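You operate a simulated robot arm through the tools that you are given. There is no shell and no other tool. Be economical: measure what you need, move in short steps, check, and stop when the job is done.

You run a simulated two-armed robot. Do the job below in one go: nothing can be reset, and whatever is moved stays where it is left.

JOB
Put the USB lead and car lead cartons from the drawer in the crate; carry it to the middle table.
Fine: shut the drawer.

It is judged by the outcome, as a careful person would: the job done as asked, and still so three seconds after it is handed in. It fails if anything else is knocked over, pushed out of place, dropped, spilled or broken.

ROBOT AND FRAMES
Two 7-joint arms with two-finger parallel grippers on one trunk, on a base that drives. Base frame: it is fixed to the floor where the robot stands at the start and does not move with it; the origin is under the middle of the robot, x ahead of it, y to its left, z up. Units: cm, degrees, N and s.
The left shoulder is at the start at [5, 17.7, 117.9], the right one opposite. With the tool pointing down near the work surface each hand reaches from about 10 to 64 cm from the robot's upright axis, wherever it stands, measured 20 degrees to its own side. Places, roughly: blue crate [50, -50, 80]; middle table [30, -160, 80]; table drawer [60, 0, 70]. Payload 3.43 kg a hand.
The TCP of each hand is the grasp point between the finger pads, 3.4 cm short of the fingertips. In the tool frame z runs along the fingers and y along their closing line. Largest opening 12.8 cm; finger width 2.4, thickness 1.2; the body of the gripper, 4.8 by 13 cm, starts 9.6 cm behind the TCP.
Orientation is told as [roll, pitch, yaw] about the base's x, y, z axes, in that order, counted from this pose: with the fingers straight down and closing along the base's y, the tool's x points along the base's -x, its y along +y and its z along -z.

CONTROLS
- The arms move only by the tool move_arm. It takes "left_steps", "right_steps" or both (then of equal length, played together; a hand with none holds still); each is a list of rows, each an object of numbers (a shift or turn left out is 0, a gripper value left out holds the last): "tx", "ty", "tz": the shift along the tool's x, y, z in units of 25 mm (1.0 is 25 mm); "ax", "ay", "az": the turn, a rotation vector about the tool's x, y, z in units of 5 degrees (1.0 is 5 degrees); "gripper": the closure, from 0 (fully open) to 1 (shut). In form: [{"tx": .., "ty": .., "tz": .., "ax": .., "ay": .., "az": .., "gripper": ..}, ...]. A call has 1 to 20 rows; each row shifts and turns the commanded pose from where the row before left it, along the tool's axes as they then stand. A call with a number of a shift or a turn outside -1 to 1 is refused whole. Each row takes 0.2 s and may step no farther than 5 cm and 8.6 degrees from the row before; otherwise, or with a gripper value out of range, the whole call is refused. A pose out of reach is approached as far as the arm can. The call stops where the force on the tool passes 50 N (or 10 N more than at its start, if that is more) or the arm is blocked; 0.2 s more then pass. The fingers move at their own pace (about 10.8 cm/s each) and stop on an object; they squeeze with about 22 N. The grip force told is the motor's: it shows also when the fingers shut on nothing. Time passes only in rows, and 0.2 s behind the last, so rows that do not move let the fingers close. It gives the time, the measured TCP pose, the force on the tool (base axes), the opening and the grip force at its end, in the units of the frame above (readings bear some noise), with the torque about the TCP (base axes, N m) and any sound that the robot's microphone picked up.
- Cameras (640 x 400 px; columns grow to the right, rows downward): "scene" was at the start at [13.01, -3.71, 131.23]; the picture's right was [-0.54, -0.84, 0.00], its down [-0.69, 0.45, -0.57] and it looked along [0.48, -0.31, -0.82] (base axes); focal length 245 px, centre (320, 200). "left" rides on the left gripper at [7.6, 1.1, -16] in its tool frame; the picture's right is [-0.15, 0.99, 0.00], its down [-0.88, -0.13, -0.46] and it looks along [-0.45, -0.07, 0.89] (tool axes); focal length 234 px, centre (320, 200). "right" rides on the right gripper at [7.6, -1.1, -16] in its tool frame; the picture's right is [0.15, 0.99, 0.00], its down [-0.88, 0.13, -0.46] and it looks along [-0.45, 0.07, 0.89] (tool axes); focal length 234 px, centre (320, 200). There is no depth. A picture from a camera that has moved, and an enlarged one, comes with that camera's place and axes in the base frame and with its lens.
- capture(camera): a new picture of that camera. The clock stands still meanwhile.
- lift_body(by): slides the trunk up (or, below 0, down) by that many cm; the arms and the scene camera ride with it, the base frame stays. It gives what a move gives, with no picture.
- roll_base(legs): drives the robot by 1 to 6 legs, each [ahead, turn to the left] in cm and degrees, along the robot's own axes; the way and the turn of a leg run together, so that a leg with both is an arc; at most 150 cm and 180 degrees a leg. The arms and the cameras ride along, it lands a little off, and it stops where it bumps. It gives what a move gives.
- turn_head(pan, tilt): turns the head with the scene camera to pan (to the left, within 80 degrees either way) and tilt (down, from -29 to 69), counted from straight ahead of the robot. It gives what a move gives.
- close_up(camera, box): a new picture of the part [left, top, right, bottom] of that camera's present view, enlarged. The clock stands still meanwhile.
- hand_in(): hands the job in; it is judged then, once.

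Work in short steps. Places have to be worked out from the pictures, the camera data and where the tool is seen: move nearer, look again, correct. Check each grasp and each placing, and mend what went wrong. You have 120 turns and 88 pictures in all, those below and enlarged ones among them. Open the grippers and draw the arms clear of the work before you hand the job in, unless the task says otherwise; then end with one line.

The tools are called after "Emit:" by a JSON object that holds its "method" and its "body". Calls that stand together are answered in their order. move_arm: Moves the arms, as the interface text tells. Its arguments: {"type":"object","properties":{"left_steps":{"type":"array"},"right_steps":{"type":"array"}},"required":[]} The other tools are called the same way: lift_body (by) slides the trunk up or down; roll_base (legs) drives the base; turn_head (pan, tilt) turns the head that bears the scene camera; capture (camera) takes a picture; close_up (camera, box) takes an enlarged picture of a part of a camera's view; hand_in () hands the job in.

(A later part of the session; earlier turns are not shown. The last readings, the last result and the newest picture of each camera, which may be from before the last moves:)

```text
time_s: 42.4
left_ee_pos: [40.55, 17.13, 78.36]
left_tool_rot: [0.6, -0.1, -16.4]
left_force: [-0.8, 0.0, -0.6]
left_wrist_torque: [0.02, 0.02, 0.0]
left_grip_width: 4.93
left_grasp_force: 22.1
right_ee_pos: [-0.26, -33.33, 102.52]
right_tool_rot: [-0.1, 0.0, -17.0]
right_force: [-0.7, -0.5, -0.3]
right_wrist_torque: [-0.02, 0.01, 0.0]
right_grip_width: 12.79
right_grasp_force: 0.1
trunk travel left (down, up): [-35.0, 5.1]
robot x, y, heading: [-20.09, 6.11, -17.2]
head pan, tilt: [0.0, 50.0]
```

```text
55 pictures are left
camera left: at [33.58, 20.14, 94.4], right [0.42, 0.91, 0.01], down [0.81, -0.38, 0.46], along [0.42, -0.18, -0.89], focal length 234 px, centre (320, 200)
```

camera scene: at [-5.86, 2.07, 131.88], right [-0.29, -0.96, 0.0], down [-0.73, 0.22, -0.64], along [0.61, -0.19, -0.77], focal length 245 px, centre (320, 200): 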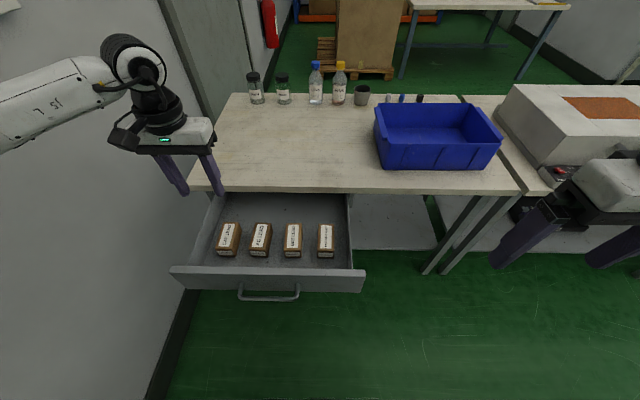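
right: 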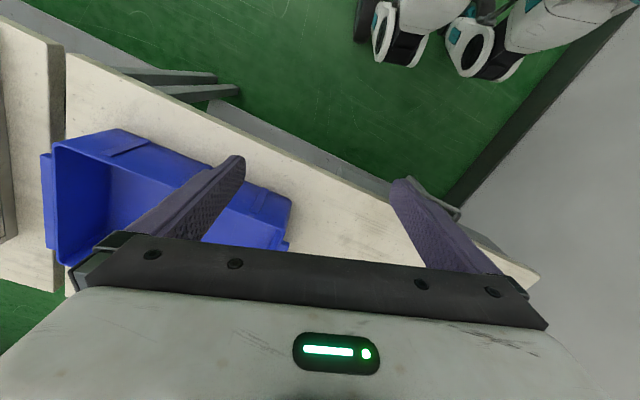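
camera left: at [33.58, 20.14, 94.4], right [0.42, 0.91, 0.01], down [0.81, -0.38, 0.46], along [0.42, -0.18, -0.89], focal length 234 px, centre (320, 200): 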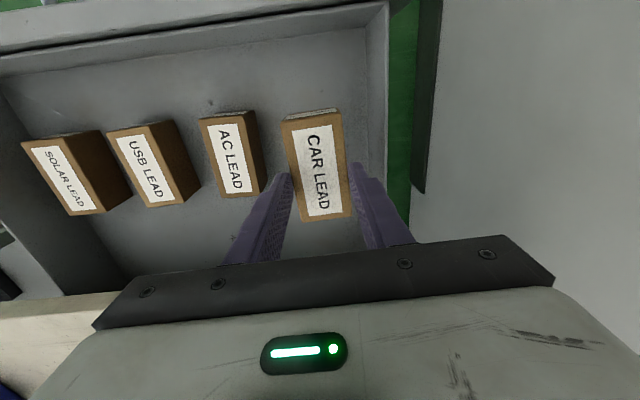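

CAR LEAD is held (4.93 cm). I'll raise it out of the way, and bring the right hand over the USB carton, which I judge to be at [34, -1.8, 67].

Emit:
{"method": "move_arm", "body": {"left_steps": [{"tz": -1}, {"tz": -1}, {"tz": -1}, {"tz": -1}, {"tz": -1}, {"tz": -1}, {"tz": -1}]}}

Emit:
{"method": "move_arm", "body": {"right_steps": [{"tx": -0.504, "ty": 0.887, "tz": 0.3, "gripper": 0.44}, {"tx": -0.504, "ty": 0.887, "tz": 0.3}, {"tx": -0.504, "ty": 0.887, "tz": 0.3}, {"tx": -0.504, "ty": 0.887, "tz": 0.3}, {"tx": -0.504, "ty": 0.887, "tz": 0.3}, {"tx": -0.504, "ty": 0.887, "tz": 0.3}, {"tx": -0.504, "ty": 0.887, "tz": 0.3}, {"tx": -0.504, "ty": 0.887, "tz": 0.3}, {"tx": -0.504, "ty": 0.887, "tz": 0.3}, {"tx": -0.504, "ty": 0.887, "tz": 0.3}, {"tx": -0.504, "ty": 0.887, "tz": 0.3}, {"tx": -0.504, "ty": 0.887, "tz": 0.3}, {"tx": -0.504, "ty": 0.887, "tz": 0.3}, {"tx": -0.504, "ty": 0.887, "tz": 0.3}, {"tx": -0.504, "ty": 0.887, "tz": 0.3}, {"tx": -0.504, "ty": 0.887, "tz": 0.3}, {"tx": -0.504, "ty": 0.887, "tz": 0.3}, {"tx": -0.504, "ty": 0.887, "tz": 0.3}]}}

Emit:
{"method": "capture", "body": {"camera": "right"}}

Emit:
{"method": "capture", "body": {"camera": "scene"}}

```text
time_s: 44.0
left_ee_pos: [40.66, 17.07, 95.73]
left_tool_rot: [0.8, -0.1, -16.4]
left_force: [-0.2, 0.0, -1.8]
left_wrist_torque: [0.01, 0.0, -0.01]
left_grip_width: 4.93
left_grasp_force: 22.0
right_ee_pos: [-0.29, -33.19, 102.42]
right_tool_rot: [0.0, 0.0, -17.0]
right_force: [0.3, 0.3, 0.5]
right_wrist_torque: [0.01, -0.02, 0.0]
right_grip_width: 12.82
right_grasp_force: 0.0
trunk travel left (down, up): [-35.0, 5.1]
robot x, y, heading: [-19.81, 6.42, -17.1]
head pan, tilt: [0.0, 50.0]
```

```text
time_s: 47.8
left_ee_pos: [40.55, 17.07, 95.76]
left_tool_rot: [0.7, 0.0, -16.3]
left_force: [0.6, -0.4, -1.2]
left_wrist_torque: [-0.02, -0.01, 0.01]
left_grip_width: 4.94
left_grasp_force: 22.0
right_ee_pos: [15.8, -18.28, 96.29]
right_tool_rot: [0.2, 0.0, -16.9]
right_force: [0.8, 1.0, 0.2]
right_wrist_torque: [0.0, 0.02, -0.02]
right_grip_width: 7.16
right_grasp_force: 0.0
right hand out of reach, approached as far as the arm can: row 9, 10, 11, 12, 13, 14, 15, 16, 17, 18
trunk travel left (down, up): [-35.0, 5.1]
robot x, y, heading: [-19.9, 6.17, -17.1]
head pan, tilt: [0.0, 50.0]
```

```text
54 pictures are left
camera right: at [8.32, -17.18, 112.06], right [0.15, 0.99, 0.0], down [0.88, -0.13, 0.46], along [0.45, -0.07, -0.89], focal length 234 px, centre (320, 200)
```

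right: 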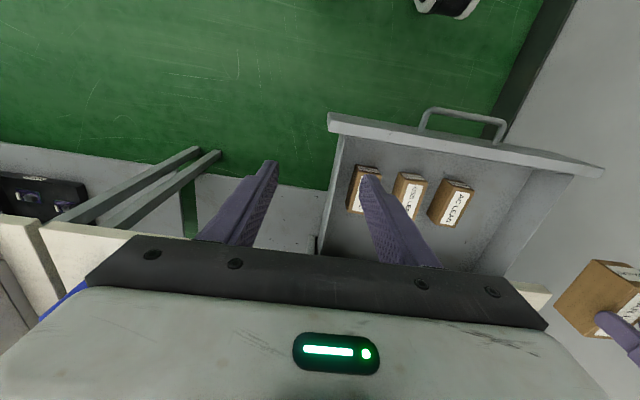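

```text
53 pictures are left
camera scene: at [-5.94, 2.1, 131.9], right [-0.29, -0.96, 0.0], down [-0.73, 0.22, -0.64], along [0.61, -0.19, -0.77], focal length 245 px, centre (320, 200)
```

scene: 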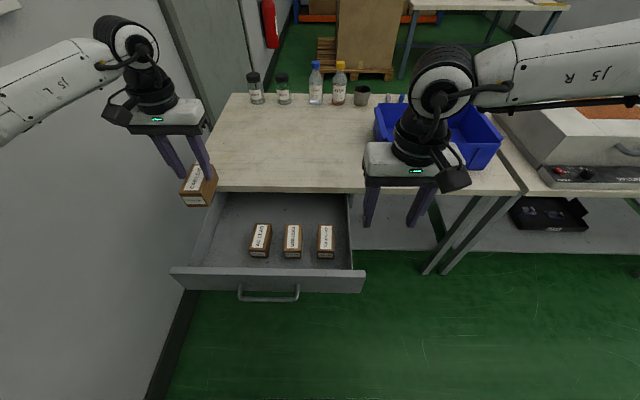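

The right arm can't reach across the midline. I'll draw the left hand in and turn the robot 30° left so the USB carton lies on the right arm's side; the wall is about 65 cm off, so there's room.

Emit:
{"method": "move_arm", "body": {"left_steps": [{"tx": 0.9, "ty": -0.4}, {"tx": 0.9, "ty": -0.4}, {"tx": 0.9, "ty": -0.4}, {"tx": 0.9, "ty": -0.4}, {"tx": 0.9, "ty": -0.4}, {"tx": 0.9, "ty": -0.4}, {"tx": 0.9, "ty": -0.4}]}}

Emit:
{"method": "roll_base", "body": {"legs": [[0, 30]]}}

Emit:
{"method": "capture", "body": {"camera": "right"}}

```text
time_s: 49.4
left_ee_pos: [23.34, 14.75, 95.74]
left_tool_rot: [0.6, -0.1, -16.4]
left_force: [0.3, 0.6, -1.1]
left_wrist_torque: [0.04, 0.0, -0.01]
left_grip_width: 4.95
left_grasp_force: 22.1
right_ee_pos: [15.76, -18.34, 96.21]
right_tool_rot: [0.1, 0.0, -16.9]
right_force: [0.8, -0.3, -0.7]
right_wrist_torque: [-0.01, -0.03, -0.01]
right_grip_width: 7.16
right_grasp_force: 0.0
trunk travel left (down, up): [-35.0, 5.1]
robot x, y, heading: [-19.87, 6.38, -17.1]
head pan, tilt: [0.0, 50.0]
```

```text
time_s: 51.2
left_ee_pos: [13.39, 35.13, 95.75]
left_tool_rot: [0.6, -0.2, 13.3]
left_force: [-0.2, -0.2, -1.4]
left_wrist_torque: [-0.02, -0.05, -0.02]
left_grip_width: 4.93
left_grasp_force: 21.5
right_ee_pos: [23.24, 2.65, 96.14]
right_tool_rot: [0.0, 0.0, 12.7]
right_force: [0.4, -0.1, 0.6]
right_wrist_torque: [-0.01, 0.01, 0.0]
right_grip_width: 7.16
right_grasp_force: 0.1
trunk travel left (down, up): [-35.0, 5.1]
robot x, y, heading: [-20.33, 6.26, 12.9]
head pan, tilt: [0.0, 50.0]
```

```text
52 pictures are left
camera right: at [16.17, -0.09, 112.07], right [-0.36, 0.93, 0.0], down [0.83, 0.32, 0.46], along [0.43, 0.17, -0.89], focal length 234 px, centre (320, 200)
```

right: 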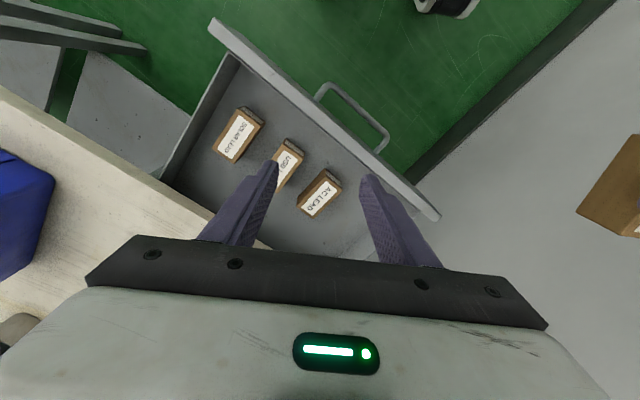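

I'll move the right hand over the USB carton, lower to z 82 and turn the wrist 30° to align with it.

Emit:
{"method": "move_arm", "body": {"right_steps": [{"tx": -0.633, "ty": -0.45, "tz": 0.5}, {"tx": -0.633, "ty": -0.45, "tz": 0.95}, {"tx": -0.633, "ty": -0.45, "tz": 0.95}, {"tx": -0.633, "ty": -0.45, "tz": 0.95}, {"tx": -0.633, "ty": -0.45, "tz": 0.95}, {"tx": -0.633, "ty": -0.45, "tz": 0.95}, {"az": 1}, {"az": 1}, {"az": 1}, {"az": 1}, {"az": 1}, {"az": 1}]}}

Emit:
{"method": "capture", "body": {"camera": "right"}}

```text
time_s: 53.8
left_ee_pos: [13.52, 35.17, 95.67]
left_tool_rot: [0.6, -0.2, 13.4]
left_force: [0.4, 0.6, -1.3]
left_wrist_torque: [0.01, 0.01, 0.01]
left_grip_width: 4.93
left_grasp_force: 22.0
right_ee_pos: [31.81, -6.01, 85.97]
right_tool_rot: [0.1, 0.0, -17.5]
right_force: [-0.1, -1.1, 0.1]
right_wrist_torque: [0.03, 0.0, 0.0]
right_grip_width: 7.18
right_grasp_force: 0.0
right hand out of reach, approached as far as the arm can: row 2, 3, 4, 5, 6
trunk travel left (down, up): [-35.0, 5.1]
robot x, y, heading: [-20.03, 5.88, 12.7]
head pan, tilt: [0.0, 50.0]
```

```text
51 pictures are left
camera right: at [24.28, -4.84, 101.82], right [0.16, 0.99, 0.0], down [0.88, -0.14, 0.46], along [0.45, -0.07, -0.89], focal length 234 px, centre (320, 200)
```

right: 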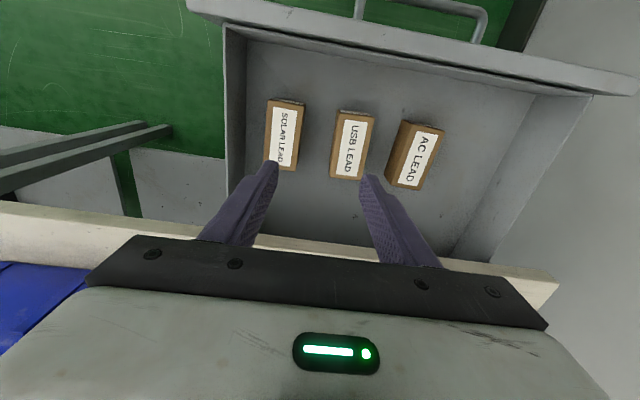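

The USB carton is 4.9 cm left of the hand, and well aligned. I'll shift over it and descend to about z 76.

Emit:
{"method": "move_arm", "body": {"right_steps": [{"ty": 0.66, "tz": 0.5}, {"ty": 0.66, "tz": 0.8}, {"ty": 0.66, "tz": 0.9}, {"tx": -0.14, "tz": 0.9}, {"tz": 0.9}]}}

Emit:
{"method": "capture", "body": {"camera": "right"}}

```text
time_s: 55.0
left_ee_pos: [13.36, 35.15, 95.68]
left_tool_rot: [0.6, -0.1, 13.3]
left_force: [-0.5, -0.3, -1.5]
left_wrist_torque: [-0.01, 0.04, -0.04]
left_grip_width: 4.93
left_grasp_force: 22.2
right_ee_pos: [30.06, -7.98, 82.82]
right_tool_rot: [0.2, 0.0, -17.2]
right_force: [0.0, 0.5, -0.6]
right_wrist_torque: [-0.02, 0.01, 0.02]
right_grip_width: 7.15
right_grasp_force: 0.1
right hand out of reach, approached as far as the arm can: row 1, 2, 3, 4, 5
trunk travel left (down, up): [-35.0, 5.1]
robot x, y, heading: [-19.88, 6.05, 12.6]
head pan, tilt: [0.0, 50.0]
```

```text
50 pictures are left
camera right: at [22.55, -6.88, 98.62], right [0.15, 0.99, 0.0], down [0.88, -0.14, 0.46], along [0.45, -0.07, -0.89], focal length 234 px, centre (320, 200)
```

right: 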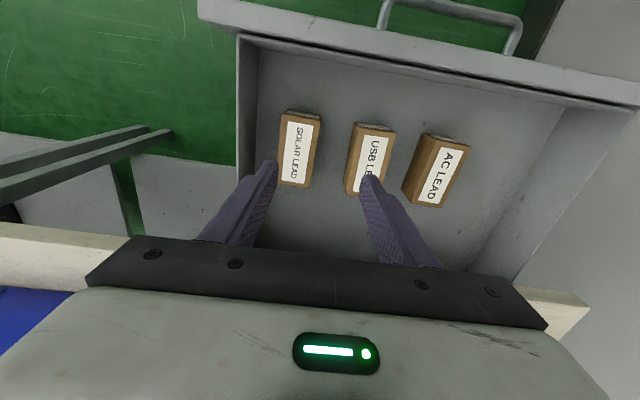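

The right arm is near its limit in this posture. The mirrored left pose that worked was farther to the side, so I'll turn the robot 10° more left and retry.

Emit:
{"method": "roll_base", "body": {"legs": [[0, 10]]}}

Emit:
{"method": "move_arm", "body": {"right_steps": [{"az": 1}, {"az": 1}]}}

Emit:
{"method": "capture", "body": {"camera": "right"}}

```text
time_s: 56.1
left_ee_pos: [8.02, 40.53, 95.64]
left_tool_rot: [0.6, -0.1, 23.3]
left_force: [-0.1, 0.2, -1.0]
left_wrist_torque: [0.0, -0.01, 0.0]
left_grip_width: 4.92
left_grasp_force: 21.7
right_ee_pos: [31.85, 0.93, 82.81]
right_tool_rot: [0.2, 0.0, -7.3]
right_force: [0.2, -0.6, -0.2]
right_wrist_torque: [-0.01, 0.01, 0.03]
right_grip_width: 7.17
right_grasp_force: 0.0
trunk travel left (down, up): [-35.0, 5.1]
robot x, y, heading: [-20.09, 5.91, 22.7]
head pan, tilt: [0.0, 50.0]
```

```text
time_s: 56.7
left_ee_pos: [7.87, 40.51, 95.74]
left_tool_rot: [0.5, -0.1, 23.4]
left_force: [-1.1, 0.1, 0.1]
left_wrist_torque: [0.01, 0.01, -0.02]
left_grip_width: 4.95
left_grasp_force: 22.1
right_ee_pos: [31.65, 1.01, 82.82]
right_tool_rot: [0.2, 0.0, -17.4]
right_force: [0.1, -0.3, -1.2]
right_wrist_torque: [-0.01, 0.0, -0.02]
right_grip_width: 7.16
right_grasp_force: 0.1
trunk travel left (down, up): [-35.0, 5.1]
robot x, y, heading: [-20.08, 6.51, 22.9]
head pan, tilt: [0.0, 50.0]
```

```text
49 pictures are left
camera right: at [24.25, 2.05, 98.66], right [0.15, 0.99, 0.0], down [0.88, -0.14, 0.46], along [0.45, -0.07, -0.89], focal length 234 px, centre (320, 200)
```

right: 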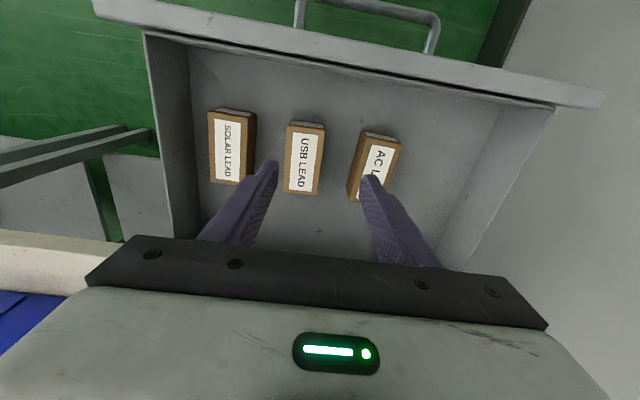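

Now the USB carton is 2.7 cm ahead and 2.1 cm to the right of the hand. I'll shift over it and start down.

Emit:
{"method": "move_arm", "body": {"right_steps": [{"tx": -0.54, "ty": -0.42, "tz": 0.3}, {"tx": -0.54, "ty": -0.42, "tz": 0.5}, {"tz": 0.8}, {"tz": 0.8}]}}

Emit:
{"method": "capture", "body": {"camera": "right"}}

```text
time_s: 57.7
left_ee_pos: [8.03, 40.55, 95.74]
left_tool_rot: [0.6, -0.2, 23.3]
left_force: [0.6, -0.4, -2.6]
left_wrist_torque: [-0.02, 0.03, -0.01]
left_grip_width: 4.95
left_grasp_force: 22.0
right_ee_pos: [32.55, -3.7, 79.36]
right_tool_rot: [0.2, 0.0, -17.3]
right_force: [0.1, 0.4, 0.4]
right_wrist_torque: [0.03, 0.03, -0.03]
right_grip_width: 7.16
right_grasp_force: 0.0
right hand out of reach, approached as far as the arm can: row 3, 4
trunk travel left (down, up): [-35.0, 5.1]
robot x, y, heading: [-20.02, 6.52, 22.5]
head pan, tilt: [0.0, 50.0]
```

```text
48 pictures are left
camera right: at [25.04, -2.53, 95.23], right [0.15, 0.99, 0.0], down [0.88, -0.14, 0.46], along [0.45, -0.07, -0.89], focal length 234 px, centre (320, 200)
```

right: 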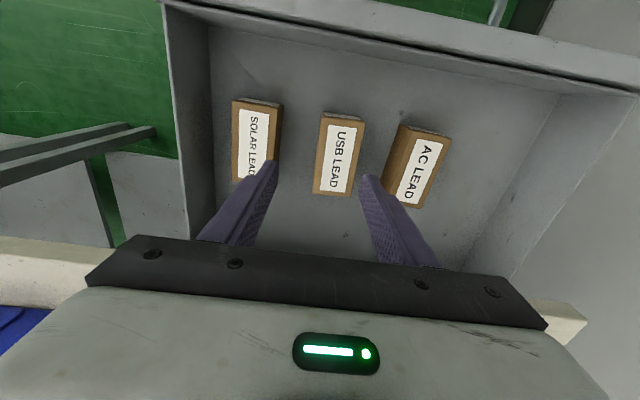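

Going down is what runs out of reach, so the trunk should come down instead. I'll lower it 6 cm and then correct sideways.

Emit:
{"method": "lift_body", "body": {"by": -5}}

Emit:
{"method": "move_arm", "body": {"right_steps": [{"tx": -0.1, "ty": 0.45}, {"tx": -0.1, "ty": 0.45}]}}

Emit:
{"method": "capture", "body": {"camera": "right"}}

```text
time_s: 58.6
left_ee_pos: [7.89, 40.45, 90.75]
left_tool_rot: [0.6, -0.1, 23.3]
left_force: [0.3, -0.7, -0.5]
left_wrist_torque: [-0.02, 0.0, 0.03]
left_grip_width: 4.92
left_grasp_force: 21.9
right_ee_pos: [32.53, -3.55, 74.28]
right_tool_rot: [0.1, 0.0, -17.3]
right_force: [-1.1, 0.1, -0.4]
right_wrist_torque: [-0.01, 0.02, 0.02]
right_grip_width: 7.17
right_grasp_force: 0.3
trunk travel left (down, up): [-30.0, 10.1]
robot x, y, heading: [-19.99, 5.97, 23.0]
head pan, tilt: [0.0, 50.0]
```

```text
time_s: 59.2
left_ee_pos: [7.96, 40.47, 90.75]
left_tool_rot: [0.6, -0.1, 23.4]
left_force: [0.2, -0.5, -1.3]
left_wrist_torque: [0.02, -0.02, 0.01]
left_grip_width: 4.95
left_grasp_force: 22.5
right_ee_pos: [33.29, -2.41, 75.49]
right_tool_rot: [0.3, -0.1, -17.4]
right_force: [0.4, 0.2, -1.1]
right_wrist_torque: [-0.01, 0.01, -0.01]
right_grip_width: 7.17
right_grasp_force: 0.1
right hand out of reach, approached as far as the arm can: row 1, 2
trunk travel left (down, up): [-30.0, 10.1]
robot x, y, heading: [-19.81, 6.29, 22.8]
head pan, tilt: [0.0, 50.0]
```

```text
47 pictures are left
camera right: at [25.7, -1.33, 91.34], right [0.15, 0.99, 0.01], down [0.88, -0.14, 0.46], along [0.45, -0.07, -0.89], focal length 234 px, centre (320, 200)
```

right: 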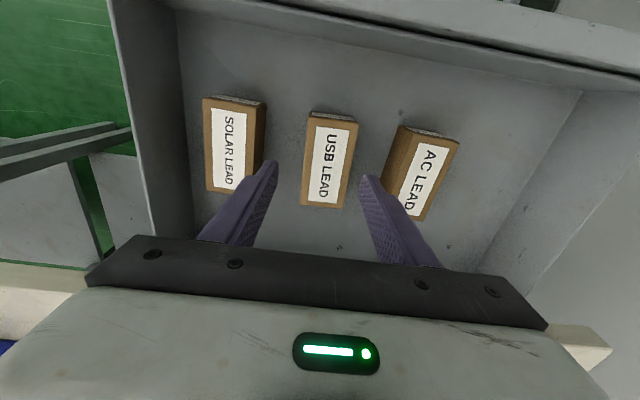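

Nearly centred (0.6 cm to go). I'll lower the trunk 4 cm more, nudge left and look.

Emit:
{"method": "lift_body", "body": {"by": -5}}

Emit:
{"method": "move_arm", "body": {"right_steps": [{"ty": 0.35}]}}

Emit:
{"method": "capture", "body": {"camera": "right"}}

```text
time_s: 60.1
left_ee_pos: [7.95, 40.65, 85.81]
left_tool_rot: [0.6, -0.1, 23.4]
left_force: [-0.8, 0.0, -0.9]
left_wrist_torque: [-0.05, -0.03, -0.01]
left_grip_width: 4.92
left_grasp_force: 21.6
right_ee_pos: [33.26, -2.4, 70.48]
right_tool_rot: [0.3, 0.1, -17.2]
right_force: [-0.3, -0.7, 0.3]
right_wrist_torque: [0.01, 0.02, -0.01]
right_grip_width: 7.17
right_grasp_force: 0.1
trunk travel left (down, up): [-25.0, 15.1]
robot x, y, heading: [-19.98, 6.32, 22.6]
head pan, tilt: [0.0, 50.0]
```

```text
time_s: 60.5
left_ee_pos: [7.96, 40.59, 85.65]
left_tool_rot: [0.8, -0.2, 23.2]
left_force: [-0.1, -0.2, -1.4]
left_wrist_torque: [0.0, 0.01, 0.01]
left_grip_width: 4.93
left_grasp_force: 22.5
right_ee_pos: [33.28, -1.83, 70.84]
right_tool_rot: [0.3, 0.0, -17.4]
right_force: [-0.4, 0.0, 0.1]
right_wrist_torque: [-0.01, 0.0, -0.01]
right_grip_width: 7.18
right_grasp_force: 0.1
right hand out of reach, approached as far as the arm can: row 1
trunk travel left (down, up): [-25.0, 15.1]
robot x, y, heading: [-20.19, 6.21, 22.6]
head pan, tilt: [0.0, 50.0]
```

```text
46 pictures are left
camera right: at [25.77, -0.78, 86.78], right [0.15, 0.99, 0.01], down [0.88, -0.14, 0.46], along [0.45, -0.06, -0.89], focal length 234 px, centre (320, 200)
```

right: 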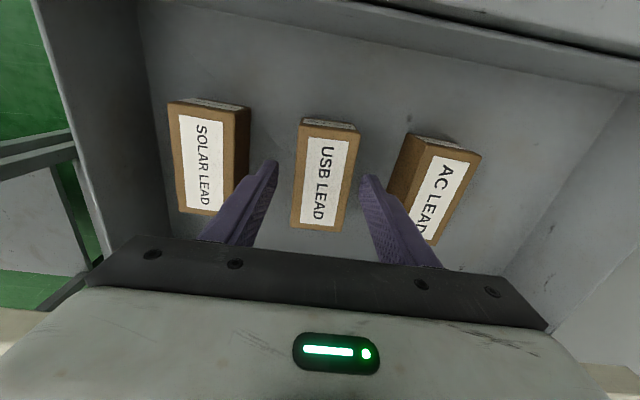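

The fingers straddle the USB carton with clearance from the neighbours. I'll lower 3.6 cm with the trunk and close.

Emit:
{"method": "lift_body", "body": {"by": -3.6}}

Emit:
{"method": "move_arm", "body": {"right_steps": [{"gripper": 1}, {}, {}]}}

Emit:
{"method": "lift_body", "body": {"by": 12}}

Emit:
{"method": "capture", "body": {"camera": "right"}}

```text
time_s: 61.3
left_ee_pos: [7.87, 40.42, 82.15]
left_tool_rot: [0.6, -0.1, 23.3]
left_force: [0.2, -0.6, -1.6]
left_wrist_torque: [0.01, -0.02, 0.02]
left_grip_width: 4.92
left_grasp_force: 22.2
right_ee_pos: [33.19, -1.85, 67.3]
right_tool_rot: [0.3, -0.1, -17.2]
right_force: [-0.1, -0.3, 0.4]
right_wrist_torque: [-0.02, 0.02, -0.01]
right_grip_width: 7.17
right_grasp_force: 0.0
trunk travel left (down, up): [-21.4, 18.7]
robot x, y, heading: [-20.07, 5.92, 22.6]
head pan, tilt: [0.0, 50.0]
```

```text
time_s: 62.1
left_ee_pos: [7.83, 40.55, 82.12]
left_tool_rot: [0.6, -0.1, 23.3]
left_force: [0.5, 0.2, -1.6]
left_wrist_torque: [-0.01, -0.02, 0.03]
left_grip_width: 4.92
left_grasp_force: 22.0
right_ee_pos: [33.24, -1.76, 67.26]
right_tool_rot: [0.4, 0.0, -17.3]
right_force: [0.4, -0.2, 1.8]
right_wrist_torque: [-0.07, 0.02, 0.0]
right_grip_width: 4.97
right_grasp_force: 21.7
trunk travel left (down, up): [-21.4, 18.7]
robot x, y, heading: [-19.55, 6.02, 22.8]
head pan, tilt: [0.0, 50.0]
```

```text
time_s: 63.6
left_ee_pos: [7.97, 40.55, 94.06]
left_tool_rot: [0.6, -0.1, 23.3]
left_force: [0.8, 0.6, -1.2]
left_wrist_torque: [0.0, -0.01, 0.01]
left_grip_width: 4.94
left_grasp_force: 21.6
right_ee_pos: [33.37, -1.8, 79.3]
right_tool_rot: [0.4, 0.1, -17.2]
right_force: [0.0, 0.4, -1.2]
right_wrist_torque: [0.0, 0.02, 0.03]
right_grip_width: 4.96
right_grasp_force: 21.7
trunk travel left (down, up): [-33.4, 6.7]
robot x, y, heading: [-20.04, 6.48, 22.8]
head pan, tilt: [0.0, 50.0]
```

```text
45 pictures are left
camera right: at [25.79, -0.79, 95.15], right [0.15, 0.99, 0.01], down [0.88, -0.14, 0.46], along [0.45, -0.06, -0.89], focal length 234 px, centre (320, 200)
```

right: 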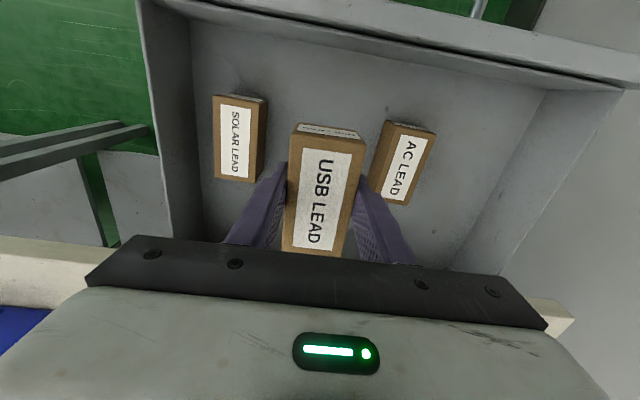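

USB LEAD is held (4.96 cm). I'll raise and draw back the right hand and unwind its wrist before driving.

Emit:
{"method": "move_arm", "body": {"right_steps": [{"tz": -1}, {"tz": -1}, {"tz": -1, "tx": 0.6, "ty": -0.5}, {"tz": -0.9, "tx": 0.6, "ty": -0.5}, {"tz": -0.9, "tx": 0.6, "ty": -0.5}, {"tz": -0.9, "tx": 0.6, "ty": -0.5}, {"tx": 0.6, "ty": -0.5}, {"tx": 0.6, "ty": -0.5}, {"az": -1}, {"az": -1}, {"az": -1}, {"az": -1}, {"az": -1}, {"az": -1}, {"az": -1}, {"az": -1}]}}

Emit:
{"method": "roll_base", "body": {"legs": [[0, -40], [-12, 0], [0, -90], [46.5, 0], [0, 90], [28, 0]]}}

Emit:
{"method": "capture", "body": {"camera": "scene"}}

```text
time_s: 67.0
left_ee_pos: [7.82, 40.58, 94.05]
left_tool_rot: [0.5, -0.1, 23.3]
left_force: [-0.6, -0.1, -1.2]
left_wrist_torque: [-0.01, -0.02, -0.01]
left_grip_width: 4.95
left_grasp_force: 22.0
right_ee_pos: [22.57, -6.39, 93.43]
right_tool_rot: [0.3, -0.3, 22.8]
right_force: [0.0, -0.4, -0.9]
right_wrist_torque: [0.0, 0.0, 0.04]
right_grip_width: 4.99
right_grasp_force: 22.1
trunk travel left (down, up): [-33.4, 6.7]
robot x, y, heading: [-20.17, 6.07, 22.8]
head pan, tilt: [0.0, 50.0]
```

```text
time_s: 81.7
left_ee_pos: [25.17, -35.26, 94.0]
left_tool_rot: [0.6, -0.1, -17.4]
left_force: [0.0, 0.3, -0.8]
left_wrist_torque: [0.0, 0.0, -0.03]
left_grip_width: 4.93
left_grasp_force: 22.0
right_ee_pos: [5.52, -80.42, 93.47]
right_tool_rot: [0.3, -0.2, -18.0]
right_force: [0.1, 0.4, -1.0]
right_wrist_torque: [0.01, 0.01, -0.03]
right_grip_width: 4.96
right_grasp_force: 22.0
trunk travel left (down, up): [-33.4, 6.7]
robot x, y, heading: [-18.05, -43.05, -18.1]
head pan, tilt: [0.0, 50.0]
```

```text
44 pictures are left
camera scene: at [-4.35, -47.5, 130.28], right [-0.31, -0.95, 0.0], down [-0.73, 0.24, -0.64], along [0.61, -0.2, -0.77], focal length 245 px, centre (320, 200)
```

scene: 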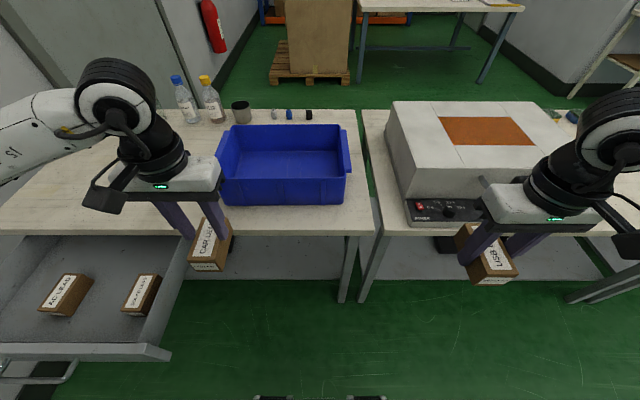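

Both cartons are held and the crate is ahead, its centre about 69 cm ahead and 11 cm left. I'll bring the right hand inward away from the machine, drive 13 cm ahead and turn 10° left to face the crate.

Emit:
{"method": "move_arm", "body": {"right_steps": [{"ty": 0.9}, {"ty": 0.9}, {"ty": 0.9}, {"ty": 0.9}, {"ty": 0.9}, {"ty": 0.9}, {"ty": 0.9}]}}

Emit:
{"method": "roll_base", "body": {"legs": [[13, 0], [0, 10]]}}

Emit:
{"method": "capture", "body": {"camera": "scene"}}

```text
time_s: 83.3
left_ee_pos: [25.24, -35.34, 94.04]
left_tool_rot: [0.6, -0.1, -17.4]
left_force: [-0.6, -0.1, -1.4]
left_wrist_torque: [0.01, -0.02, 0.0]
left_grip_width: 4.99
left_grasp_force: 22.1
right_ee_pos: [10.57, -65.33, 93.3]
right_tool_rot: [0.3, -0.3, -17.9]
right_force: [-0.2, 0.3, -2.0]
right_wrist_torque: [0.01, 0.01, -0.04]
right_grip_width: 4.97
right_grasp_force: 21.5
trunk travel left (down, up): [-33.4, 6.7]
robot x, y, heading: [-18.16, -42.92, -17.9]
head pan, tilt: [0.0, 50.0]
```

```text
time_s: 85.3
left_ee_pos: [35.35, -31.7, 94.07]
left_tool_rot: [0.6, -0.1, -7.2]
left_force: [-0.2, -0.1, -0.9]
left_wrist_torque: [0.0, 0.0, -0.02]
left_grip_width: 4.95
left_grasp_force: 22.4
right_ee_pos: [26.38, -64.0, 93.54]
right_tool_rot: [0.2, -0.3, -7.7]
right_force: [-0.3, 0.7, -1.4]
right_wrist_torque: [0.01, 0.01, -0.02]
right_grip_width: 4.95
right_grasp_force: 22.2
trunk travel left (down, up): [-33.4, 6.7]
robot x, y, heading: [-6.3, -47.47, -7.8]
head pan, tilt: [0.0, 50.0]
```

```text
43 pictures are left
camera scene: at [8.5, -48.87, 130.3], right [-0.14, -0.99, 0.0], down [-0.76, 0.1, -0.64], along [0.64, -0.09, -0.77], focal length 245 px, centre (320, 200)
```

scene: 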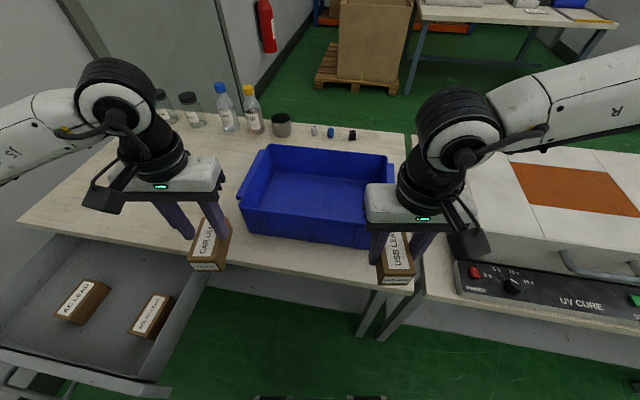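

The crate centre is near [52.5, -53] with its rim at about z 85. I'll carry the CAR carton over its left half first and align it.

Emit:
{"method": "move_arm", "body": {"left_steps": [{"tx": -0.843, "ty": -0.424}, {"tx": -0.843, "ty": -0.424}, {"tx": -0.843, "ty": -0.424}, {"tx": -0.843, "ty": -0.424}, {"tx": -0.843, "ty": -0.424}, {"tx": -0.843, "ty": -0.424}, {"tx": -0.843, "ty": -0.424}, {"tx": -0.843, "ty": -0.424}, {"tx": -0.843, "ty": -0.424}, {"tx": -0.843, "ty": -0.424}, {"az": 1}, {"az": 1}]}}

Emit:
{"method": "capture", "body": {"camera": "left"}}

Emit:
{"method": "capture", "body": {"camera": "scene"}}

```text
time_s: 87.9
left_ee_pos: [55.02, -44.84, 94.19]
left_tool_rot: [0.6, 0.1, -17.3]
left_force: [-0.3, 0.5, -2.0]
left_wrist_torque: [0.01, -0.02, 0.0]
left_grip_width: 4.96
left_grasp_force: 22.2
right_ee_pos: [26.27, -64.08, 93.44]
right_tool_rot: [0.3, -0.3, -7.7]
right_force: [0.2, 0.2, -1.5]
right_wrist_torque: [0.02, -0.01, 0.0]
right_grip_width: 4.96
right_grasp_force: 21.8
trunk travel left (down, up): [-33.4, 6.7]
robot x, y, heading: [-5.66, -46.98, -8.0]
head pan, tilt: [0.0, 50.0]
```

```text
42 pictures are left
camera left: at [48.12, -41.8, 110.14], right [0.43, 0.9, 0.01], down [0.8, -0.39, 0.45], along [0.41, -0.19, -0.89], focal length 234 px, centre (320, 200)
```

left: 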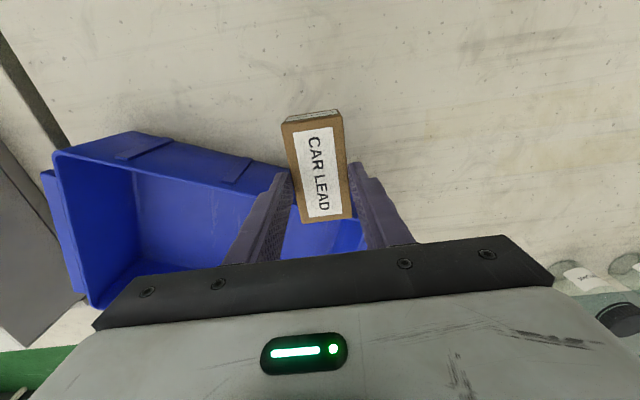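

```text
41 pictures are left
camera scene: at [8.51, -48.93, 130.29], right [-0.14, -0.99, 0.0], down [-0.76, 0.1, -0.64], along [0.64, -0.09, -0.77], focal length 245 px, centre (320, 200)
```

scene: 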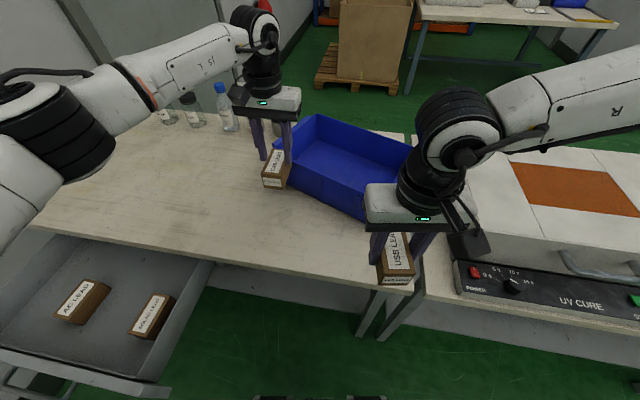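

The carton brushed the crate and turned it: its rim is higher than I judged. I'll lift the left hand straight up, draw it back and look for what has moved.

Emit:
{"method": "move_arm", "body": {"left_steps": [{"tz": -1}, {"tz": -1}, {"tz": -1}, {"tz": -1}, {"tz": -0.5, "tx": 0.8}, {"tx": 0.9}, {"tx": 0.9}, {"tx": 0.9}, {"tx": 0.9}, {"tx": 0.9}]}}

Emit:
{"method": "turn_head", "body": {"pan": 0, "tilt": 40}}

Emit:
{"method": "capture", "body": {"camera": "scene"}}

Emit:
{"method": "capture", "body": {"camera": "left"}}

```text
time_s: 90.1
left_ee_pos: [42.26, -41.23, 105.22]
left_tool_rot: [0.7, -0.1, -17.2]
left_force: [0.4, -0.5, -1.8]
left_wrist_torque: [0.0, 0.0, 0.01]
left_grip_width: 4.94
left_grasp_force: 22.0
right_ee_pos: [26.3, -63.91, 93.51]
right_tool_rot: [0.3, -0.4, -7.8]
right_force: [0.2, 0.6, -2.3]
right_wrist_torque: [0.0, 0.0, 0.01]
right_grip_width: 4.99
right_grasp_force: 22.3
trunk travel left (down, up): [-33.4, 6.7]
robot x, y, heading: [-5.88, -46.78, -7.8]
head pan, tilt: [0.0, 50.0]
```

```text
time_s: 90.8
left_ee_pos: [42.39, -41.3, 105.0]
left_tool_rot: [0.7, -0.1, -17.1]
left_force: [0.2, 0.7, -1.4]
left_wrist_torque: [0.03, -0.01, 0.0]
left_grip_width: 4.94
left_grasp_force: 21.4
right_ee_pos: [26.39, -63.91, 93.54]
right_tool_rot: [0.3, -0.3, -7.9]
right_force: [-0.4, 0.1, -1.7]
right_wrist_torque: [-0.01, -0.02, 0.0]
right_grip_width: 4.94
right_grasp_force: 21.8
trunk travel left (down, up): [-33.4, 6.7]
robot x, y, heading: [-6.16, -47.29, -8.1]
head pan, tilt: [0.0, 40.0]
```

```text
40 pictures are left
camera scene: at [9.3, -49.03, 131.71], right [-0.14, -0.99, 0.0], down [-0.64, 0.09, -0.77], along [0.76, -0.1, -0.64], focal length 245 px, centre (320, 200)
```

scene: 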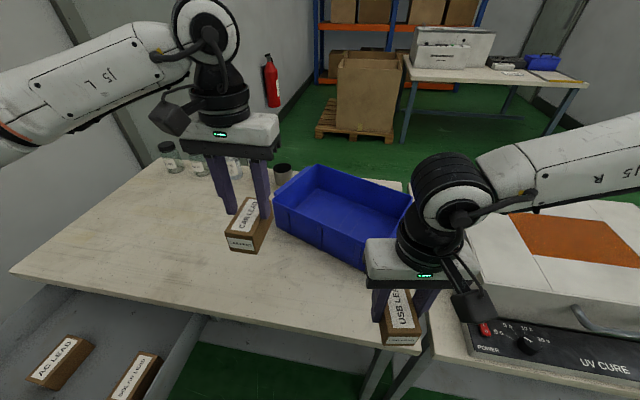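

```text
39 pictures are left
camera left: at [35.42, -38.08, 121.22], right [0.43, 0.9, 0.01], down [0.8, -0.39, 0.45], along [0.41, -0.19, -0.89], focal length 234 px, centre (320, 200)
```

left: 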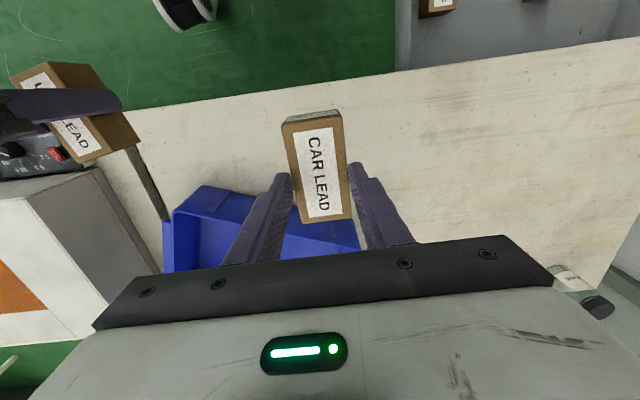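

The crate got turned to about -43° and its centre is now near [57, -61]; the cup and other objects are where they were. I'll raise the right hand well above the rim and drive 11 cm closer.

Emit:
{"method": "move_arm", "body": {"right_steps": [{"tz": -1}, {"tz": -1}, {"tz": -1}, {"tz": -1}, {"tz": -0.8}]}}

Emit:
{"method": "roll_base", "body": {"legs": [[11, 0]]}}

Emit:
{"method": "capture", "body": {"camera": "scene"}}

Emit:
{"method": "capture", "body": {"camera": "right"}}

```text
time_s: 92.0
left_ee_pos: [42.42, -41.23, 105.19]
left_tool_rot: [0.8, 0.0, -17.2]
left_force: [0.9, -0.5, -1.2]
left_wrist_torque: [0.0, -0.02, -0.05]
left_grip_width: 4.98
left_grasp_force: 22.4
right_ee_pos: [26.23, -64.09, 105.43]
right_tool_rot: [0.2, -0.2, -7.7]
right_force: [-0.4, -0.1, -1.7]
right_wrist_torque: [0.01, -0.01, 0.01]
right_grip_width: 4.96
right_grasp_force: 22.0
trunk travel left (down, up): [-33.4, 6.7]
robot x, y, heading: [-6.09, -47.39, -7.7]
head pan, tilt: [0.0, 40.0]
```

```text
time_s: 93.2
left_ee_pos: [53.26, -42.69, 105.17]
left_tool_rot: [0.7, 0.0, -17.1]
left_force: [1.0, 0.0, -0.1]
left_wrist_torque: [0.02, 0.04, 0.0]
left_grip_width: 4.93
left_grasp_force: 22.4
right_ee_pos: [37.27, -65.66, 105.42]
right_tool_rot: [0.3, -0.1, -7.8]
right_force: [-0.1, 0.1, -2.1]
right_wrist_torque: [0.01, 0.05, 0.01]
right_grip_width: 4.99
right_grasp_force: 22.6
trunk travel left (down, up): [-33.4, 6.7]
robot x, y, heading: [4.69, -48.86, -8.3]
head pan, tilt: [0.0, 40.0]
```

```text
38 pictures are left
camera scene: at [20.25, -50.53, 131.69], right [-0.14, -0.99, 0.0], down [-0.64, 0.09, -0.77], along [0.76, -0.1, -0.64], focal length 245 px, centre (320, 200)
```

scene: 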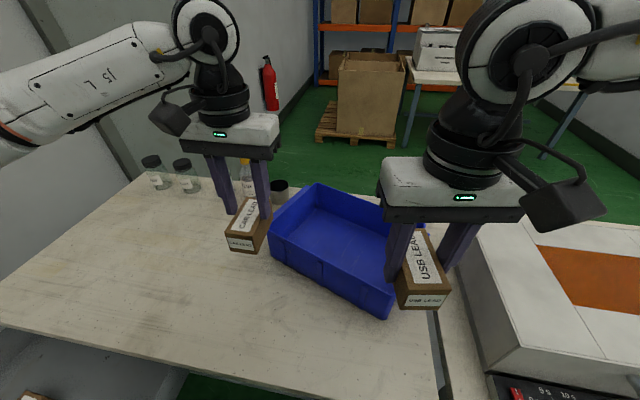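

```text
37 pictures are left
camera right: at [29.54, -65.78, 121.23], right [-0.01, 1.0, 0.0], down [0.89, 0.01, 0.46], along [0.46, 0.01, -0.89], focal length 234 px, centre (320, 200)
```

right: 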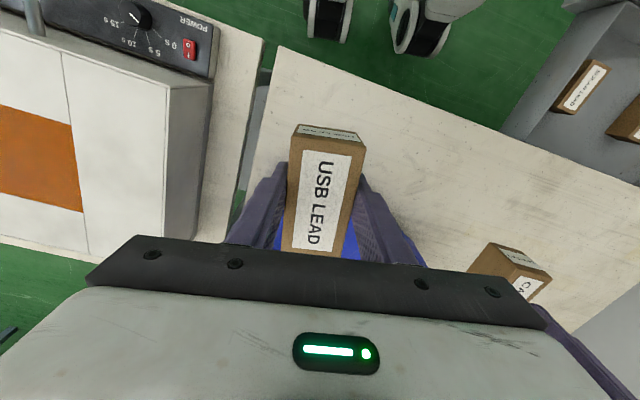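

The crate centre is now about [60.8, -61.8]. I'll carry the USB carton over the crate's right half, well above the rim, and look.

Emit:
{"method": "move_arm", "body": {"right_steps": [{"tx": -0.94, "ty": 0.11}, {"tx": -0.94, "ty": 0.11}, {"tx": -0.94, "ty": 0.11}, {"tx": -0.94, "ty": 0.11}, {"tx": -0.94, "ty": 0.11}, {"tx": -0.94, "ty": 0.11}, {"tx": -0.94, "ty": 0.11}]}}

Emit:
{"method": "capture", "body": {"camera": "right"}}

Emit:
{"method": "capture", "body": {"camera": "scene"}}

```text
time_s: 94.8
left_ee_pos: [53.29, -42.66, 105.14]
left_tool_rot: [0.7, 0.0, -17.2]
left_force: [-0.1, 0.0, -1.9]
left_wrist_torque: [-0.02, 0.0, -0.03]
left_grip_width: 4.95
left_grasp_force: 22.0
right_ee_pos: [50.11, -70.16, 105.2]
right_tool_rot: [0.5, -0.5, -7.7]
right_force: [0.6, 0.4, -1.5]
right_wrist_torque: [-0.03, 0.0, -0.02]
right_grip_width: 4.97
right_grasp_force: 22.0
right hand out of reach, approached as far as the arm can: row 4, 5, 6, 7
trunk travel left (down, up): [-33.4, 6.7]
robot x, y, heading: [4.75, -48.5, -7.9]
head pan, tilt: [0.0, 40.0]
```

```text
36 pictures are left
camera right: at [42.49, -70.38, 121.02], right [-0.01, 1.0, 0.01], down [0.89, 0.01, 0.46], along [0.46, 0.01, -0.89], focal length 234 px, centre (320, 200)
```

right: 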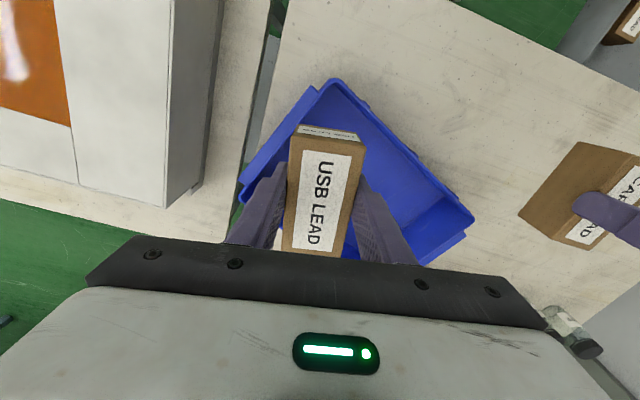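

```text
35 pictures are left
camera scene: at [20.17, -50.53, 131.71], right [-0.14, -0.99, 0.0], down [-0.64, 0.09, -0.77], along [0.76, -0.1, -0.64], focal length 245 px, centre (320, 200)
```

scene: 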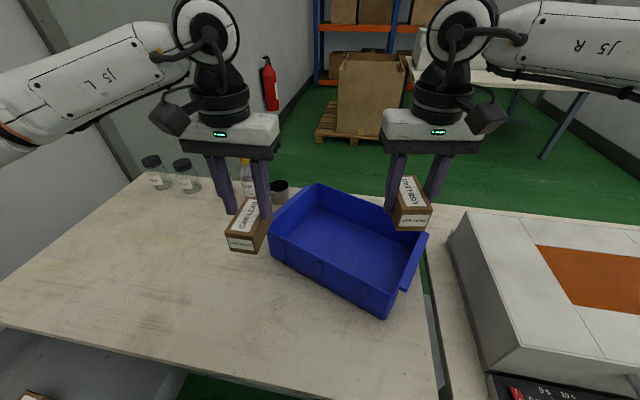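

The right hand is at its reach limit a few cm short of the crate's right half. I'll lift and tuck the left hand aside, then turn the base 5° left and go 4 cm ahead.

Emit:
{"method": "move_arm", "body": {"left_steps": [{"tz": -0.8, "ty": 0.7, "tx": 0.5}, {"tz": -0.8, "ty": 0.7, "tx": 0.5}, {"tz": -0.8, "ty": 0.7, "tx": 0.5}, {"tz": -0.8, "ty": 0.7, "tx": 0.5}]}}

Emit:
{"method": "roll_base", "body": {"legs": [[0, 5], [4, 0]]}}

Emit:
{"method": "move_arm", "body": {"right_steps": [{"tz": 0.6}, {"tz": 0.6}]}}

Emit:
{"method": "capture", "body": {"camera": "right"}}

```text
time_s: 95.8
left_ee_pos: [50.59, -34.49, 113.37]
left_tool_rot: [0.6, 0.0, -17.2]
left_force: [0.3, -0.3, -1.8]
left_wrist_torque: [-0.04, 0.0, -0.03]
left_grip_width: 4.91
left_grasp_force: 22.0
right_ee_pos: [50.16, -70.11, 105.25]
right_tool_rot: [0.4, -0.3, -7.8]
right_force: [0.1, -0.1, 0.0]
right_wrist_torque: [0.01, 0.01, -0.03]
right_grip_width: 4.97
right_grasp_force: 22.1
trunk travel left (down, up): [-33.4, 6.7]
robot x, y, heading: [4.55, -48.31, -7.7]
head pan, tilt: [0.0, 40.0]
```

```text
time_s: 97.2
left_ee_pos: [53.3, -30.85, 113.11]
left_tool_rot: [0.6, -0.1, -12.2]
left_force: [0.4, -0.2, -2.2]
left_wrist_torque: [-0.01, 0.03, 0.0]
left_grip_width: 4.94
left_grasp_force: 22.0
right_ee_pos: [55.88, -66.29, 105.07]
right_tool_rot: [0.5, -0.4, -2.8]
right_force: [0.7, -0.2, -1.1]
right_wrist_torque: [-0.02, 0.06, 0.01]
right_grip_width: 5.0
right_grasp_force: 21.6
trunk travel left (down, up): [-33.4, 6.7]
robot x, y, heading: [9.05, -48.6, -2.9]
head pan, tilt: [0.0, 40.0]
```

```text
time_s: 97.8
left_ee_pos: [53.17, -30.77, 113.26]
left_tool_rot: [0.7, 0.0, -12.3]
left_force: [-0.1, 0.0, -1.4]
left_wrist_torque: [0.02, -0.01, -0.01]
left_grip_width: 4.94
left_grasp_force: 22.5
right_ee_pos: [55.86, -66.32, 102.24]
right_tool_rot: [0.5, -0.4, -2.8]
right_force: [0.8, 0.1, -1.7]
right_wrist_torque: [0.0, 0.04, 0.03]
right_grip_width: 4.96
right_grasp_force: 22.0
trunk travel left (down, up): [-33.4, 6.7]
robot x, y, heading: [8.44, -48.84, -3.2]
head pan, tilt: [0.0, 40.0]
```

```text
34 pictures are left
camera right: at [48.16, -67.15, 117.99], right [-0.1, 1.0, 0.01], down [0.88, 0.08, 0.46], along [0.46, 0.05, -0.89], focal length 234 px, centre (320, 200)
```

right: 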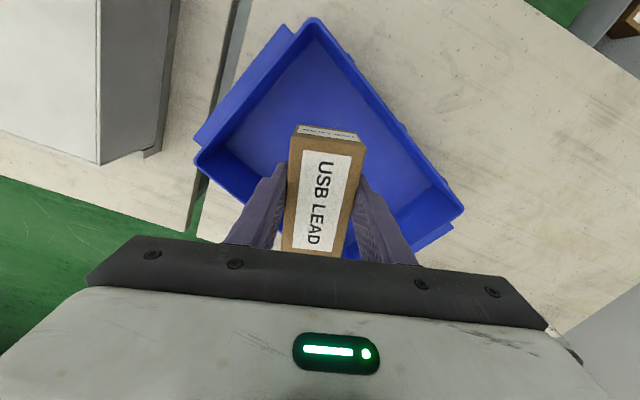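

The USB carton is over the right half of the crate. I'll nudge it 1.5 cm farther right along the crate and lower it.

Emit:
{"method": "move_arm", "body": {"right_steps": [{"tx": 0.35, "ty": -0.45, "tz": 0.3}, {"tz": 0.9}, {"tz": 0.9}, {"tz": 0.9}, {"tz": 0.9}]}}

Emit:
{"method": "capture", "body": {"camera": "right"}}

```text
time_s: 99.0
left_ee_pos: [53.09, -30.8, 113.31]
left_tool_rot: [0.7, 0.1, -12.3]
left_force: [0.7, -0.1, -0.9]
left_wrist_torque: [0.01, 0.02, -0.03]
left_grip_width: 4.93
left_grasp_force: 21.7
right_ee_pos: [54.75, -67.61, 92.54]
right_tool_rot: [0.6, -0.5, -2.8]
right_force: [-0.4, -0.6, -2.6]
right_wrist_torque: [-0.01, -0.03, -0.01]
right_grip_width: 4.96
right_grasp_force: 22.1
trunk travel left (down, up): [-33.4, 6.7]
robot x, y, heading: [8.83, -48.81, -2.9]
head pan, tilt: [0.0, 40.0]
```

```text
33 pictures are left
camera right: at [47.07, -68.54, 108.33], right [-0.1, 1.0, 0.01], down [0.88, 0.08, 0.46], along [0.46, 0.05, -0.89], focal length 234 px, centre (320, 200)
```

right: 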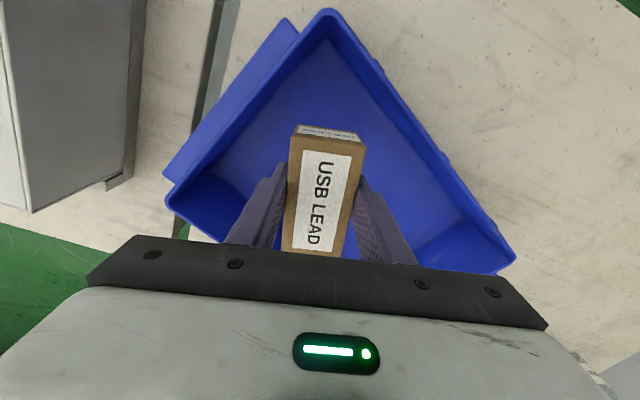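

Clear inside the walls. I'll lower on until the carton touches the crate floor.

Emit:
{"method": "move_arm", "body": {"right_steps": [{"tz": 0.9}, {"tz": 0.9}, {"tz": 0.8}, {"tz": 0.6}, {"tz": 0.4}]}}

Emit:
{"method": "close_up", "body": {"camera": "scene", "box": [240, 160, 480, 310]}}

```text
time_s: 100.2
left_ee_pos: [53.16, -30.75, 113.3]
left_tool_rot: [0.7, 0.0, -12.2]
left_force: [-0.3, 0.4, -0.9]
left_wrist_torque: [0.02, -0.01, 0.01]
left_grip_width: 4.95
left_grasp_force: 22.0
right_ee_pos: [52.73, -70.26, 85.63]
right_tool_rot: [0.5, -0.5, -2.8]
right_force: [0.8, 0.2, -1.7]
right_wrist_torque: [0.03, 0.01, 0.02]
right_grip_width: 4.96
right_grasp_force: 22.0
right hand out of reach, approached as far as the arm can: row 1, 2, 3, 4, 5
trunk travel left (down, up): [-33.4, 6.7]
robot x, y, heading: [8.96, -48.86, -2.7]
head pan, tilt: [0.0, 40.0]
```

```text
2.67 times, centred on (360, 235) of scene
camera zoom: at [24.25, -49.39, 131.71], right [-0.05, -1.0, 0.0], down [-0.64, 0.03, -0.77], along [0.77, -0.04, -0.64], focal length 653 px, centre (213, 107)
```

zoom: 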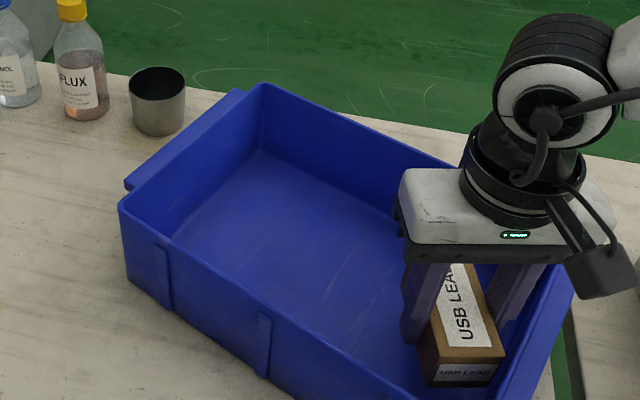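

The hand slid along its reach limit toward the right wall. I'll lower the trunk 3 cm, then shift it back toward the middle.

Emit:
{"method": "lift_body", "body": {"by": -3}}

Emit:
{"method": "move_arm", "body": {"right_steps": [{"tx": -0.3, "ty": 0.4}, {"tx": -0.3, "ty": 0.4}]}}

Emit:
{"method": "close_up", "body": {"camera": "scene", "box": [240, 140, 480, 290]}}

```text
time_s: 100.9
left_ee_pos: [53.17, -30.81, 110.21]
left_tool_rot: [0.7, 0.0, -12.3]
left_force: [0.4, -0.9, -0.8]
left_wrist_torque: [0.03, -0.01, -0.05]
left_grip_width: 4.91
left_grasp_force: 22.3
right_ee_pos: [52.65, -70.25, 82.61]
right_tool_rot: [0.6, -0.5, -2.7]
right_force: [-0.8, -0.6, -0.4]
right_wrist_torque: [0.01, 0.01, -0.04]
right_grip_width: 4.98
right_grasp_force: 21.9
trunk travel left (down, up): [-30.4, 9.7]
robot x, y, heading: [8.84, -49.04, -3.2]
head pan, tilt: [0.0, 40.0]
```

```text
time_s: 101.5
left_ee_pos: [53.15, -30.73, 110.21]
left_tool_rot: [0.7, 0.0, -12.4]
left_force: [0.7, -0.4, -1.4]
left_wrist_torque: [-0.02, 0.02, -0.02]
left_grip_width: 4.92
left_grasp_force: 21.8
right_ee_pos: [53.19, -69.69, 83.76]
right_tool_rot: [0.8, -0.4, -2.9]
right_force: [0.4, 0.2, -1.5]
right_wrist_torque: [0.03, 0.0, 0.01]
right_grip_width: 5.0
right_grasp_force: 21.8
right hand out of reach, approached as far as the arm can: row 1, 2
trunk travel left (down, up): [-30.4, 9.7]
robot x, y, heading: [8.69, -48.76, -2.7]
head pan, tilt: [0.0, 40.0]
```

```text
2.67 times, centred on (360, 215) of scene
camera zoom: at [24.25, -49.38, 128.71], right [-0.05, -1.0, 0.0], down [-0.64, 0.03, -0.77], along [0.77, -0.04, -0.64], focal length 653 px, centre (213, 160)
```

zoom: 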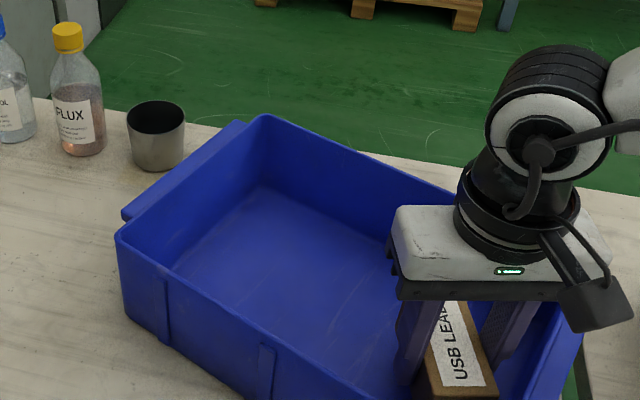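

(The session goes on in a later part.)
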